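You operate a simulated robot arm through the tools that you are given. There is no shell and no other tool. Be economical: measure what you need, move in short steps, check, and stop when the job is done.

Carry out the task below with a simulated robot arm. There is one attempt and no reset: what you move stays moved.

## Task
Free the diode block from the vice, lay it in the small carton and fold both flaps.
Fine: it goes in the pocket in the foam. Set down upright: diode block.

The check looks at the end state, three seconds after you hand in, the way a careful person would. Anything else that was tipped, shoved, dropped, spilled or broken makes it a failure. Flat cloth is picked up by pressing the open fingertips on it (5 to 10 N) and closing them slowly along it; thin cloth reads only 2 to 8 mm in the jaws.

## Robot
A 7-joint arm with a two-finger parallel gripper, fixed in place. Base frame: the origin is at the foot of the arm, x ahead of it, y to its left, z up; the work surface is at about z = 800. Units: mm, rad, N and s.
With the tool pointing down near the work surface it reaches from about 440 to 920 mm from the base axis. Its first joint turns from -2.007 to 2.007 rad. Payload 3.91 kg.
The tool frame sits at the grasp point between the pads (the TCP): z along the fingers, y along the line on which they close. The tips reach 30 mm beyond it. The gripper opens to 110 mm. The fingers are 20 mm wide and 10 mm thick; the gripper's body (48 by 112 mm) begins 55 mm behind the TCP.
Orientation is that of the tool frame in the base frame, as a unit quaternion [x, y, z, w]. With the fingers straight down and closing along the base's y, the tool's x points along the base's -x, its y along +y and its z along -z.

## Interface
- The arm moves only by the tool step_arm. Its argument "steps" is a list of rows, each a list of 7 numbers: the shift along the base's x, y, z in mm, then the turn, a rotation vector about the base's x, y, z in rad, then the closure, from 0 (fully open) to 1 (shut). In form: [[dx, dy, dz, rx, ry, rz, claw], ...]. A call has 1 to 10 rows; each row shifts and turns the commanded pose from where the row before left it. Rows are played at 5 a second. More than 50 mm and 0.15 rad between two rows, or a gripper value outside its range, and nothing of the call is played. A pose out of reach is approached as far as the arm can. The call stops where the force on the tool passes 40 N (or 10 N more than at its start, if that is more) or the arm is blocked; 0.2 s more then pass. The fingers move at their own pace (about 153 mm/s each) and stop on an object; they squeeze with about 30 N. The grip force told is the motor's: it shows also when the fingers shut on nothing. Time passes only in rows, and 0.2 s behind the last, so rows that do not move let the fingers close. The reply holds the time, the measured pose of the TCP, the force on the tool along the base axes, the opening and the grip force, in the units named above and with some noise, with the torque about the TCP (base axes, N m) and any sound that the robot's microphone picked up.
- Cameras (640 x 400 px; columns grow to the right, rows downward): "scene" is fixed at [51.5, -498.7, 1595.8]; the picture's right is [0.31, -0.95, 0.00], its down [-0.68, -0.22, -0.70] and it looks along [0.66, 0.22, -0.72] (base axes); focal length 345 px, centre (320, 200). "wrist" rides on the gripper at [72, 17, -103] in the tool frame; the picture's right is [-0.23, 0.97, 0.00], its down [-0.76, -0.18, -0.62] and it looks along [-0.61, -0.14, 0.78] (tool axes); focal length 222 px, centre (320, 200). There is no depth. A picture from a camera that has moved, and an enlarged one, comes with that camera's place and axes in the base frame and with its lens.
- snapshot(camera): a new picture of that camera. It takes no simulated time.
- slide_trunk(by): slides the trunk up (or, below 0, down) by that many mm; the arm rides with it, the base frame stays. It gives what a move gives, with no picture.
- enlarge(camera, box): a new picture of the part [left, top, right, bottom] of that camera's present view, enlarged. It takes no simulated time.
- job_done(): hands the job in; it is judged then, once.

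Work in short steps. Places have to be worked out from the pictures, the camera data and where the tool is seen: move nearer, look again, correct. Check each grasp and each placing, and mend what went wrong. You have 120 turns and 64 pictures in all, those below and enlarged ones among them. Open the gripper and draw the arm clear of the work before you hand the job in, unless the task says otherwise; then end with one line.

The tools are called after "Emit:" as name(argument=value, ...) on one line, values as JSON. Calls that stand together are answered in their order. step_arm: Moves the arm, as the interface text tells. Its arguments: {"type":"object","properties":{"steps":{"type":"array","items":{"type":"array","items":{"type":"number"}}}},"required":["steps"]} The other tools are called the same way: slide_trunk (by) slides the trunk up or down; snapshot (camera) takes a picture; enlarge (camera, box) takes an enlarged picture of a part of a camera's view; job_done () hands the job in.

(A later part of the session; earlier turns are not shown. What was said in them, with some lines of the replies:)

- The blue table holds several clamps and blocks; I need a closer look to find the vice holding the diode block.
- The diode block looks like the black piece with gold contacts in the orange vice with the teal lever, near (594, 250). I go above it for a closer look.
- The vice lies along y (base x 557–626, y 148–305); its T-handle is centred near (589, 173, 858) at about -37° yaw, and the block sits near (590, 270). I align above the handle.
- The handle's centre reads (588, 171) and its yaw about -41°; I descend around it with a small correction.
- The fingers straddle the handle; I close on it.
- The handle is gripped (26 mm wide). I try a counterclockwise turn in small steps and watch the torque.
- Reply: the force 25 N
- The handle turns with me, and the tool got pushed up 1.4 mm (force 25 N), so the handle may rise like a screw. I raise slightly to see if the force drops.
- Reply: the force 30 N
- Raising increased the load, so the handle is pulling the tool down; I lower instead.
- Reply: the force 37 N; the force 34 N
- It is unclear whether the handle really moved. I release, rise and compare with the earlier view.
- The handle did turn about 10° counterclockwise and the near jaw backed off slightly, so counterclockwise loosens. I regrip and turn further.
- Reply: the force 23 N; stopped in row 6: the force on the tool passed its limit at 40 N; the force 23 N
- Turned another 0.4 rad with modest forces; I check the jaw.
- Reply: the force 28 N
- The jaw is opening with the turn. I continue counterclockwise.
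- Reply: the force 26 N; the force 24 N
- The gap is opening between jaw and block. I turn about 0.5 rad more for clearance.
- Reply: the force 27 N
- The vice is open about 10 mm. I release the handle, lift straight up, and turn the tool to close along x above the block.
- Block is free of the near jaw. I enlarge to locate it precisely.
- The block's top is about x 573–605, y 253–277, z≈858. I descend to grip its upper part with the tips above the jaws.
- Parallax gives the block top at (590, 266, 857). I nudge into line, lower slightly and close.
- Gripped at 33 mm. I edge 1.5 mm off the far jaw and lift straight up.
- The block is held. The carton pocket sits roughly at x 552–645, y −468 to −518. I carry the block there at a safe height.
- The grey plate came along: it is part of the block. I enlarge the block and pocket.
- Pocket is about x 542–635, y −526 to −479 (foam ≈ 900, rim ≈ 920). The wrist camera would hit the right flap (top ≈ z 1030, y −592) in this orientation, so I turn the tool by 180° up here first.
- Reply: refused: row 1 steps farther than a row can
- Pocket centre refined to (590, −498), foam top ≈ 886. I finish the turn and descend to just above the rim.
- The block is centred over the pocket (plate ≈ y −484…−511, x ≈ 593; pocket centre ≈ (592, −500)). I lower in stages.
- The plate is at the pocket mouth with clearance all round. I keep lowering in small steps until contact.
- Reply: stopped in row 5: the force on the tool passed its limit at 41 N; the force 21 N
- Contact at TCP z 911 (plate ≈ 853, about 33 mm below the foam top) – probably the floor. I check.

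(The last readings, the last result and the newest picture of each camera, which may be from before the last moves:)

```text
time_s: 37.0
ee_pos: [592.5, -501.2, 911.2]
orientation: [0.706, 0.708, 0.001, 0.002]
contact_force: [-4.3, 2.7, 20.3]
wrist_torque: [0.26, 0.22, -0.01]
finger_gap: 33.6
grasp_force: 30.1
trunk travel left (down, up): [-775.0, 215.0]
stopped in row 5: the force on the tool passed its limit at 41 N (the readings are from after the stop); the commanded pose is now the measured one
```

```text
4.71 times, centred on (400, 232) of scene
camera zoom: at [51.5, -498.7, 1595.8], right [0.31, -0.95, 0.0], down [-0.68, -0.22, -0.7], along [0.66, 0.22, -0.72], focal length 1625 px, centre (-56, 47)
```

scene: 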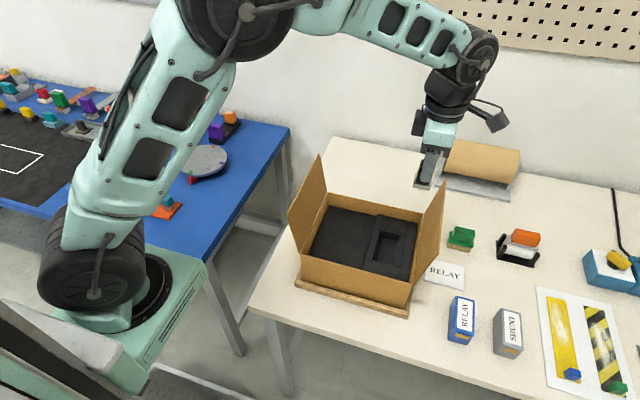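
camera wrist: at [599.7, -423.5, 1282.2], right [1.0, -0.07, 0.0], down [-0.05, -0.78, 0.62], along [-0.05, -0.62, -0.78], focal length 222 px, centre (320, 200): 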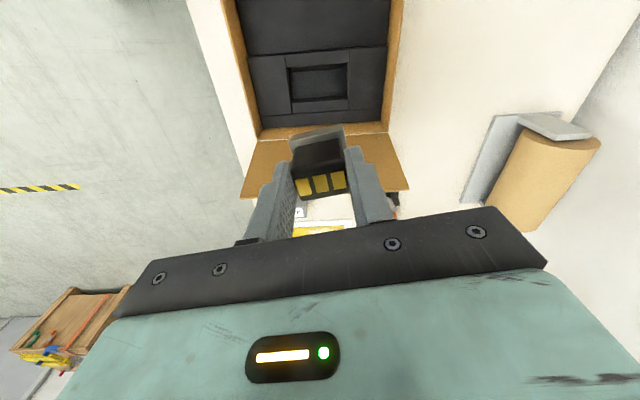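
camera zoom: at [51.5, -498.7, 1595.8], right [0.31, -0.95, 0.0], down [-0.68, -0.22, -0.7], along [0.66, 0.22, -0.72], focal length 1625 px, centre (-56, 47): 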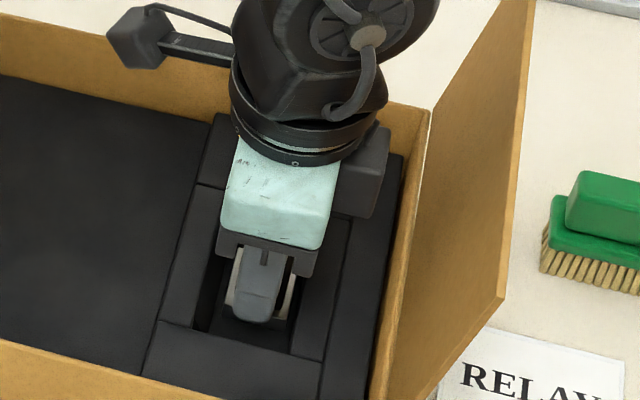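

The block is inside the pocket on its floor (it slid up slightly in the grip). I open a little and look before withdrawing.

Emit:
step_arm(steps=[[0, 0, 0.5, 0, 0, 0, 0.66], [0, 0, 0, 0, 0, 0, 0.6], [0, 0, 0, 0, 0, 0, 0.55], [0, 0, 0, 0, 0, 0, 0.55]])

Emit:
enlarge(camera="wrist", box=[220, 0, 420, 210])

```text
time_s: 38.0
ee_pos: [592.1, -499.0, 909.3]
orientation: [0.707, 0.707, -0.001, -0.001]
contact_force: [-0.1, 0.3, -1.1]
wrist_torque: [0.01, 0.04, -0.04]
finger_gap: 49.3
grasp_force: 0.1
trunk travel left (down, up): [-775.0, 215.0]
```

```text
1.90 times, centred on (320, 105) of wrist
camera zoom: at [609.7, -427.7, 1011.4], right [0.97, -0.23, 0.0], down [-0.18, -0.76, 0.62], along [-0.14, -0.61, -0.78], focal length 423 px, centre (320, 381)
```

zoom: 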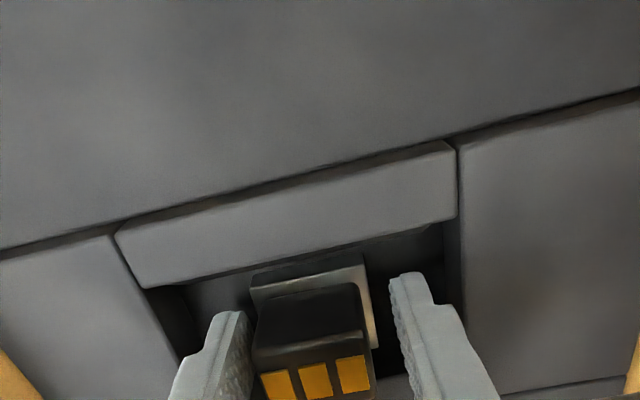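

Released cleanly. I rise straight up and inspect.

Emit:
step_arm(steps=[[0, 0, 10, 0, 0, 0, 0.55], [0, 0, 20, 0, 0, 0, 0.55], [0, 0, 40, 0, 0, 0, 0.55], [0, 0, 45, 0, 0, 0, 0.55], [0, 0, 45, 0, 0, 0, 0.8], [0, 0, 20, 0, 0, 0, 1], [0, 0, 0, 0, 0, 0, 1]])

Emit:
enlarge(camera="wrist", box=[220, 0, 420, 180])

Emit:
enlarge(camera="scene", box=[280, 140, 460, 320])

```text
time_s: 39.6
ee_pos: [593.9, -499.3, 1091.7]
orientation: [0.707, 0.707, 0.0, 0.0]
contact_force: [-0.2, 0.1, -0.4]
wrist_torque: [0.01, -0.04, 0.03]
finger_gap: 0.2
grasp_force: 30.1
trunk travel left (down, up): [-775.0, 215.0]
```

```text
2.22 times, centred on (320, 90) of wrist
camera zoom: at [611.1, -426.8, 1192.5], right [0.97, -0.23, 0.0], down [-0.18, -0.76, 0.62], along [-0.14, -0.61, -0.78], focal length 494 px, centre (320, 444)
```

zoom: 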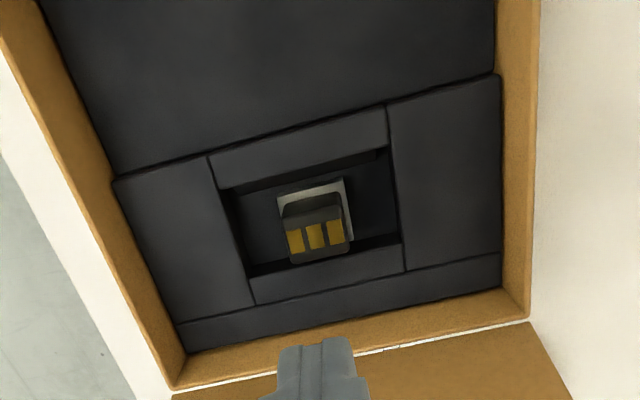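

```text
2.22 times, centred on (370, 230) of scene
camera zoom: at [51.5, -498.7, 1595.8], right [0.31, -0.95, 0.0], down [-0.68, -0.22, -0.7], along [0.66, 0.22, -0.72], focal length 768 px, centre (209, 133)
```

zoom: 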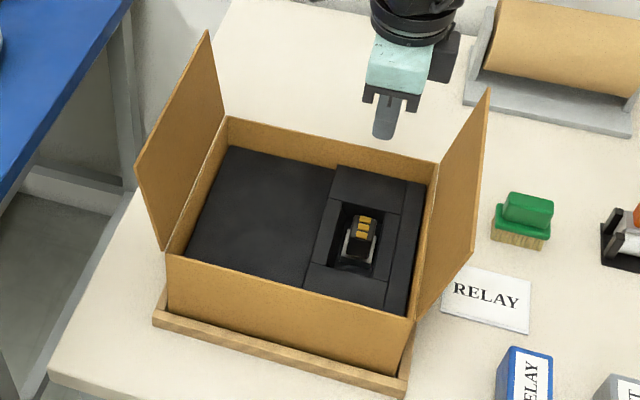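

The block stands upright in the pocket. Next the right flap (hinge ≈ y −568, z 920; top ≈ y −592, z 1030): with closed fingers I pass over it and come down outside.

Emit:
step_arm(steps=[[-3, -30, 10, 0, 0, 0, 1], [-3, -45, 0, 0, 0, 0, 1], [-3, -45, 0, 0, 0, 0, 1], [0, -25, 0, 0, 0, 0, 1], [0, 0, -40, 0, 0, 0, 1], [0, 0, -40, 0, 0, 0, 1], [0, 0, 0, 0, 0, 0, 1]])

Emit:
snapshot(camera="scene")

Emit:
snapshot(camera="wrist")

```text
time_s: 41.2
ee_pos: [580.4, -643.0, 1021.1]
orientation: [0.707, 0.707, 0.0, 0.0]
contact_force: [-0.7, 0.4, -0.3]
wrist_torque: [0.0, 0.01, 0.03]
finger_gap: 0.0
grasp_force: 30.2
trunk travel left (down, up): [-775.0, 215.0]
```

```text
21 pictures are left
```

scene: 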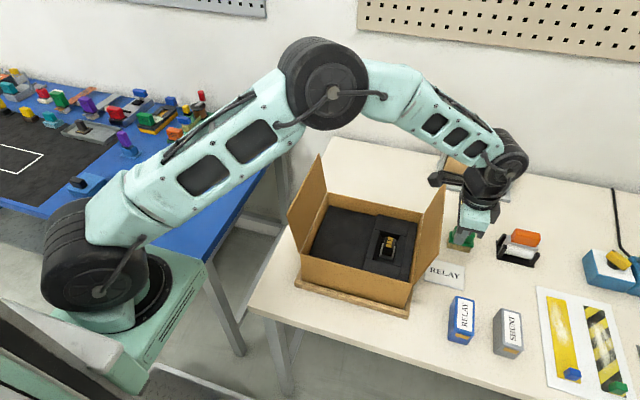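

```text
20 pictures are left
camera wrist: at [597.7, -569.9, 1122.3], right [0.97, -0.23, 0.0], down [-0.18, -0.76, 0.62], along [-0.14, -0.61, -0.78], focal length 222 px, centre (320, 200)
```

wrist: 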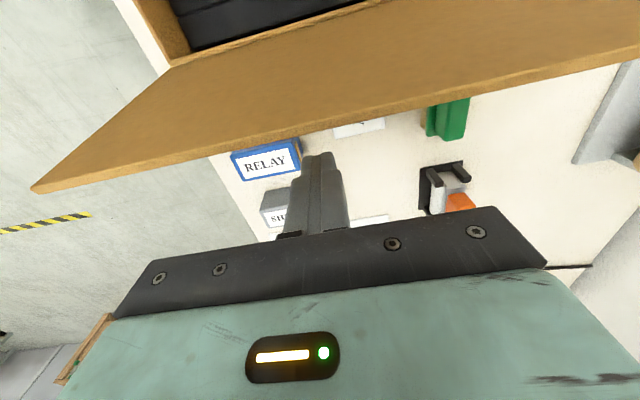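

The flap's top edge is at y ≈ −600. I push it inward gently past vertical.

Emit:
step_arm(steps=[[0, 25, 0, 0, 0, 0, 1], [0, 15, 2, 0, 0, 0, 1], [0, 12, 4, 0, 0, 0, 1], [0, 13, 3, 0, 0, 0, 1], [0, 13, 0, 0, 0, 0, 1], [0, 13, -4, 0, 0, 0, 1], [0, 14, -7, 0, 0, 0, 1], [0, 0, 0, 0, 0, 0, 1]])

Emit:
enlarge(camera="scene", box=[280, 130, 540, 320])

```text
time_s: 43.0
ee_pos: [581.5, -538.7, 1020.9]
orientation: [0.707, 0.707, 0.0, 0.0]
contact_force: [-0.4, 0.4, -0.2]
wrist_torque: [-0.03, -0.02, 0.05]
finger_gap: 0.0
grasp_force: 29.8
trunk travel left (down, up): [-775.0, 215.0]
```

```text
2.11 times, centred on (410, 225) of scene
camera zoom: at [51.5, -498.7, 1595.8], right [0.31, -0.95, 0.0], down [-0.68, -0.22, -0.7], along [0.66, 0.22, -0.72], focal length 727 px, centre (130, 147)
```

zoom: 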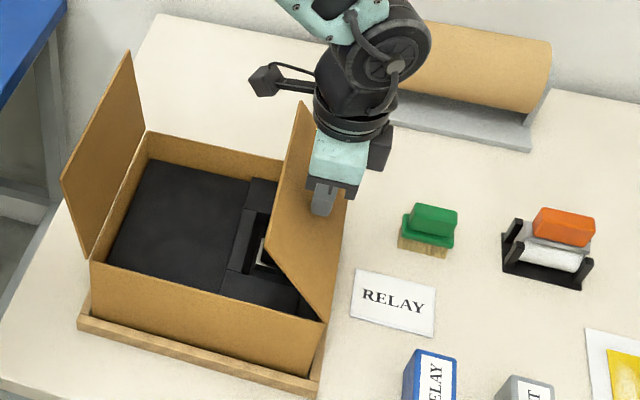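

The flap follows. I continue the arc down.

Emit:
step_arm(steps=[[0, 11, -8, 0, 0, 0, 1], [0, 10, -10, 0, 0, 0, 1], [0, 8, -12, 0, 0, 0, 1], [0, 6, -13, 0, 0, 0, 1], [0, 4, -13, 0, 0, 0, 1], [0, 2, -8, 0, 0, 0, 1], [0, 0, -4, 0, 0, 0, 1], [0, 0, 0, 0, 0, 0, 1]])

Emit:
enlarge(camera="scene", box=[280, 130, 540, 320])

```text
time_s: 44.4
ee_pos: [582.2, -502.7, 965.7]
orientation: [0.708, 0.706, 0.001, 0.004]
contact_force: [-9.1, 8.4, 27.6]
wrist_torque: [0.07, 0.32, -0.08]
finger_gap: 0.0
grasp_force: 30.5
trunk travel left (down, up): [-775.0, 215.0]
stopped in row 6: the force on the tool passed its limit at 50 N (the readings are from after the stop); the commanded pose is now the measured one
```

```text
2.11 times, centred on (410, 225) of scene
camera zoom: at [51.5, -498.7, 1595.8], right [0.31, -0.95, 0.0], down [-0.68, -0.22, -0.7], along [0.66, 0.22, -0.72], focal length 727 px, centre (130, 147)
```

zoom: 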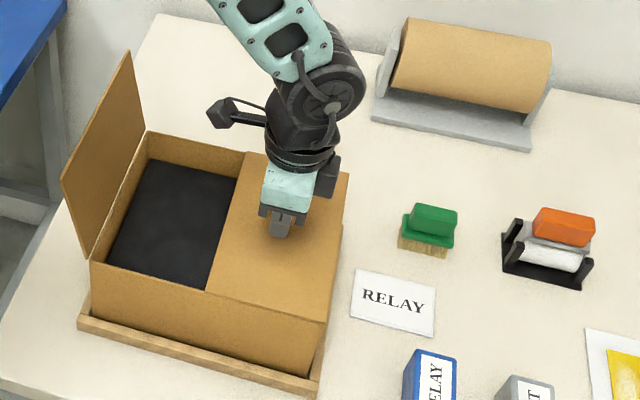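

The right flap lies flat. I rise and check that it stays.

Emit:
step_arm(steps=[[0, 0, 30, 0, 0, 0, 1], [0, 0, 50, 0, 0, 0, 1], [0, 0, 50, 0, 0, 0, 1], [0, 10, 40, 0, 0, 0, 1], [0, 0, 0, 0, 0, 0, 1]])

Emit:
enlarge(camera="scene", box=[280, 130, 540, 320])

```text
time_s: 45.6
ee_pos: [587.5, -493.0, 1130.9]
orientation: [0.707, 0.707, 0.0, 0.004]
contact_force: [-0.7, -0.2, -0.3]
wrist_torque: [-0.01, 0.02, 0.02]
finger_gap: 0.0
grasp_force: 30.0
trunk travel left (down, up): [-775.0, 215.0]
```

```text
2.11 times, centred on (410, 225) of scene
camera zoom: at [51.5, -498.7, 1595.8], right [0.31, -0.95, 0.0], down [-0.68, -0.22, -0.7], along [0.66, 0.22, -0.72], focal length 727 px, centre (130, 147)
```

zoom: 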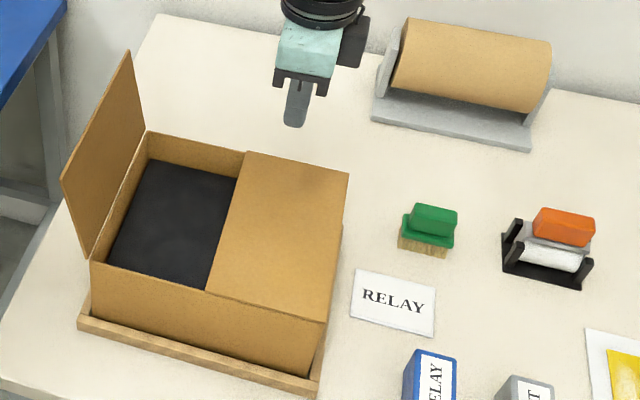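

It stays folded. Now the left flap (hinge ≈ y −309, top ≈ y −280, z 1040): I pass over it and come down outside.

Emit:
step_arm(steps=[[0, 40, 0, 0, 0, 0, 1], [0, 45, 0, 0, 0, 0, 1], [0, 45, 0, 0, 0, 0, 1], [0, 45, 0, 0, 0, 0, 1], [0, 45, 0, 0, 0, 0, 1], [0, 45, 0, 0, 0, 0, 1], [0, 0, -45, 0, 0, 0, 1], [0, 0, -45, 0, 0, 0, 1], [0, 0, 0, 0, 0, 0, 1]])

Emit:
enlarge(camera="scene", box=[200, 110, 460, 320])

```text
time_s: 47.6
ee_pos: [583.0, -225.5, 1042.3]
orientation: [0.708, 0.706, 0.001, 0.004]
contact_force: [0.9, -0.6, -0.7]
wrist_torque: [-0.02, -0.01, 0.0]
finger_gap: 0.2
grasp_force: 30.4
trunk travel left (down, up): [-775.0, 215.0]
```

```text
1.90 times, centred on (330, 215) of scene
camera zoom: at [51.5, -498.7, 1595.8], right [0.31, -0.95, 0.0], down [-0.68, -0.22, -0.7], along [0.66, 0.22, -0.72], focal length 658 px, centre (301, 171)
```

zoom: 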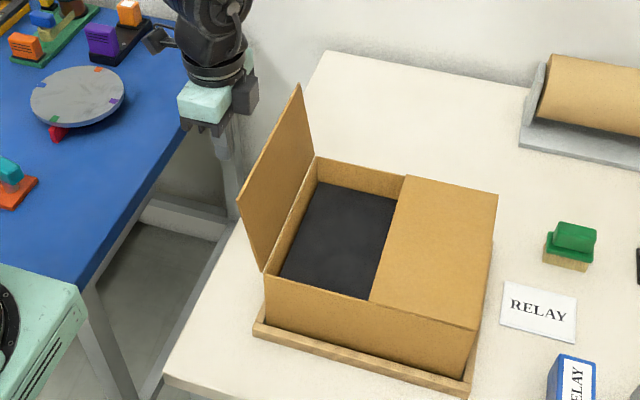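

Clear outside the flap. I push it inward along the arc.

Emit:
step_arm(steps=[[0, -20, -10, 0, 0, 0, 1], [0, -20, 0, 0, 0, 0, 1], [0, -15, 2, 0, 0, 0, 1], [0, -12, 2, 0, 0, 0, 1], [0, -12, 2, 0, 0, 0, 1], [0, -12, -2, 0, 0, 0, 1], [0, -12, -4, 0, 0, 0, 1], [0, -12, -6, 0, 0, 0, 1], [0, 0, 0, 0, 0, 0, 1]])

Emit:
enlarge(camera="scene", box=[200, 110, 460, 320])

```text
time_s: 49.6
ee_pos: [584.0, -342.3, 1026.9]
orientation: [0.707, 0.708, 0.001, 0.003]
contact_force: [0.2, 0.4, -0.4]
wrist_torque: [0.03, 0.01, -0.01]
finger_gap: 0.0
grasp_force: 30.1
trunk travel left (down, up): [-775.0, 215.0]
```

```text
1.90 times, centred on (330, 215) of scene
camera zoom: at [51.5, -498.7, 1595.8], right [0.31, -0.95, 0.0], down [-0.68, -0.22, -0.7], along [0.66, 0.22, -0.72], focal length 658 px, centre (301, 171)
```

zoom: 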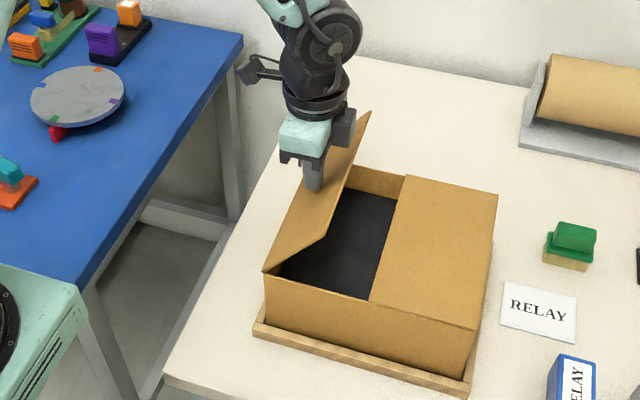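

Emit:
step_arm(steps=[[0, -10, -8, 0, 0, 0, 1], [0, -9, -10, 0, 0, 0, 1], [0, -8, -12, 0, 0, 0, 1], [0, -6, -12, 0, 0, 0, 1], [0, -4, -10, 0, 0, 0, 1], [0, -2, -5, 0, 0, 0, 1], [0, 0, -4, 0, 0, 0, 1], [0, 0, 0, 0, 0, 0, 1]])

Emit:
enlarge(camera="scene", box=[200, 110, 460, 320])

```text
time_s: 51.4
ee_pos: [585.2, -383.0, 965.3]
orientation: [0.708, 0.707, 0.0, 0.004]
contact_force: [0.2, -0.2, 3.5]
wrist_torque: [0.04, 0.02, -0.03]
finger_gap: 0.1
grasp_force: 29.7
trunk travel left (down, up): [-775.0, 215.0]
```

```text
1.90 times, centred on (330, 215) of scene
camera zoom: at [51.5, -498.7, 1595.8], right [0.31, -0.95, 0.0], down [-0.68, -0.22, -0.7], along [0.66, 0.22, -0.72], focal length 658 px, centre (301, 171)
```

zoom: 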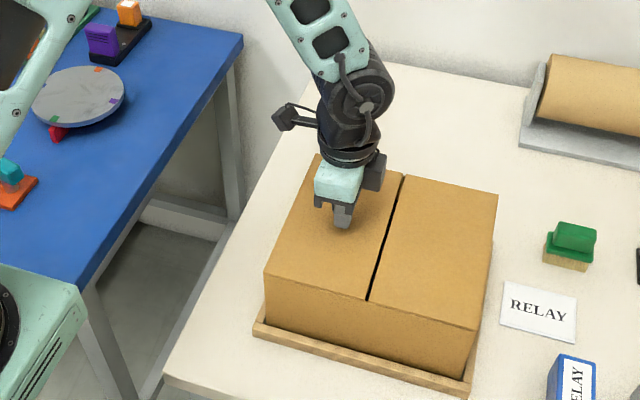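

Both flaps are down. I press lightly, then lift, open and retreat.

Emit:
step_arm(steps=[[0, 0, -1.5, 0, 0, 0, 1], [0, 0, 0, 0, 0, 0, 1], [0, 0, 40, 0, 0, 0, 1], [0, 0, 50, 0, 0, 0, 1], [0, 0, 50, 0, 0, 0, 0.5], [0, 40, 50, 0, 0, 0, 0], [0, 40, 30, 0, 0, 0, 0], [0, 45, 0, 0, 0, 0, 0], [0, 45, 0, 0, 0, 0, 0], [0, 0, 0, 0, 0, 0, 0]])

Emit:
snapshot(camera="scene")

Emit:
enlarge(camera="scene", box=[240, 130, 460, 320])

```text
refused: row 6 steps farther than a row can; nothing moved
```

```text
13 pictures are left
```

scene: 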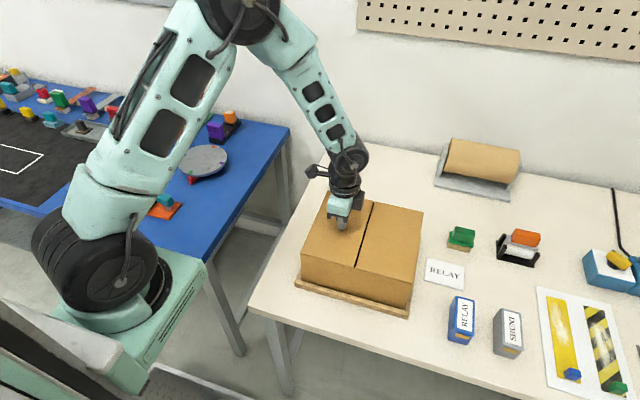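

```text
2.11 times, centred on (350, 225) of scene
camera zoom: at [51.5, -498.7, 1595.8], right [0.31, -0.95, 0.0], down [-0.68, -0.22, -0.7], along [0.66, 0.22, -0.72], focal length 727 px, centre (257, 147)
```

zoom: 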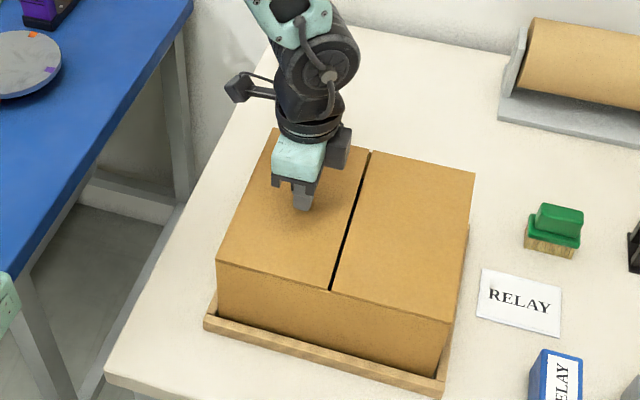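

The move was refused for one oversized row; both flaps look flat. I redo it with smaller rows.

Emit:
step_arm(steps=[[0, 0, -1, 0, 0, 0, 1], [0, 0, 0, 0, 0, 0, 1], [0, 0, 40, 0, 0, 0, 1], [0, 0, 45, 0, 0, 0, 1], [0, 0, 45, 0, 0, 0, 0.5], [0, 30, 35, 0, 0, 0, 0], [0, 45, 0, 0, 0, 0, 0], [0, 45, 0, 0, 0, 0, 0], [0, 45, 0, 0, 0, 0, 0], [0, 45, 0, 0, 0, 0, 0]])

Emit:
snapshot(camera="scene")

Emit:
enlarge(camera="scene", box=[260, 170, 440, 320])

```text
time_s: 53.6
ee_pos: [587.1, -168.5, 1129.2]
orientation: [0.707, 0.707, 0.0, 0.003]
contact_force: [-0.3, -0.6, -0.2]
wrist_torque: [0.01, 0.01, 0.01]
finger_gap: 110.2
grasp_force: 0.0
trunk travel left (down, up): [-775.0, 215.0]
```

```text
11 pictures are left
```

scene: 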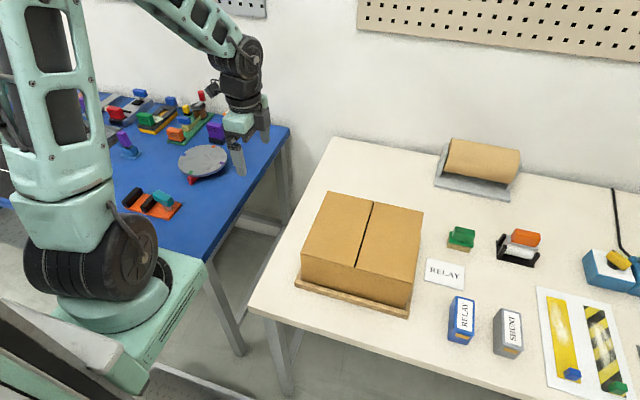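

```text
2.67 times, centred on (350, 245) of scene
camera zoom: at [51.5, -498.7, 1595.8], right [0.31, -0.95, 0.0], down [-0.68, -0.22, -0.7], along [0.66, 0.22, -0.72], focal length 921 px, centre (240, 80)
```

zoom: 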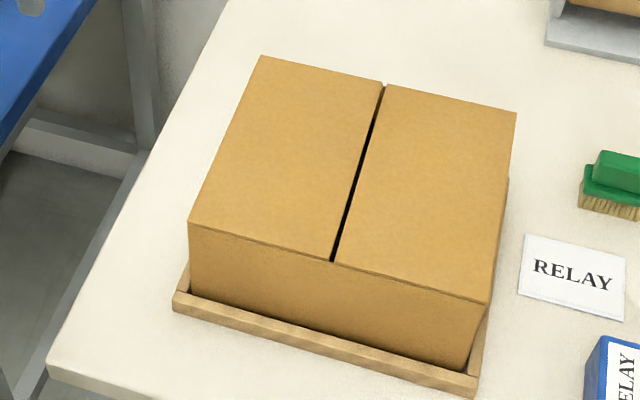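

Both flaps lie flat, nothing else has moved, and the gripper is open and clear. I hand in.

Emit:
job_done()

```text
The job is handed in.
```

I freed the diode block from the vice and set it upright in the foam pocket. Both carton flaps are folded flat, and in the last pictures nothing else looks disturbed.
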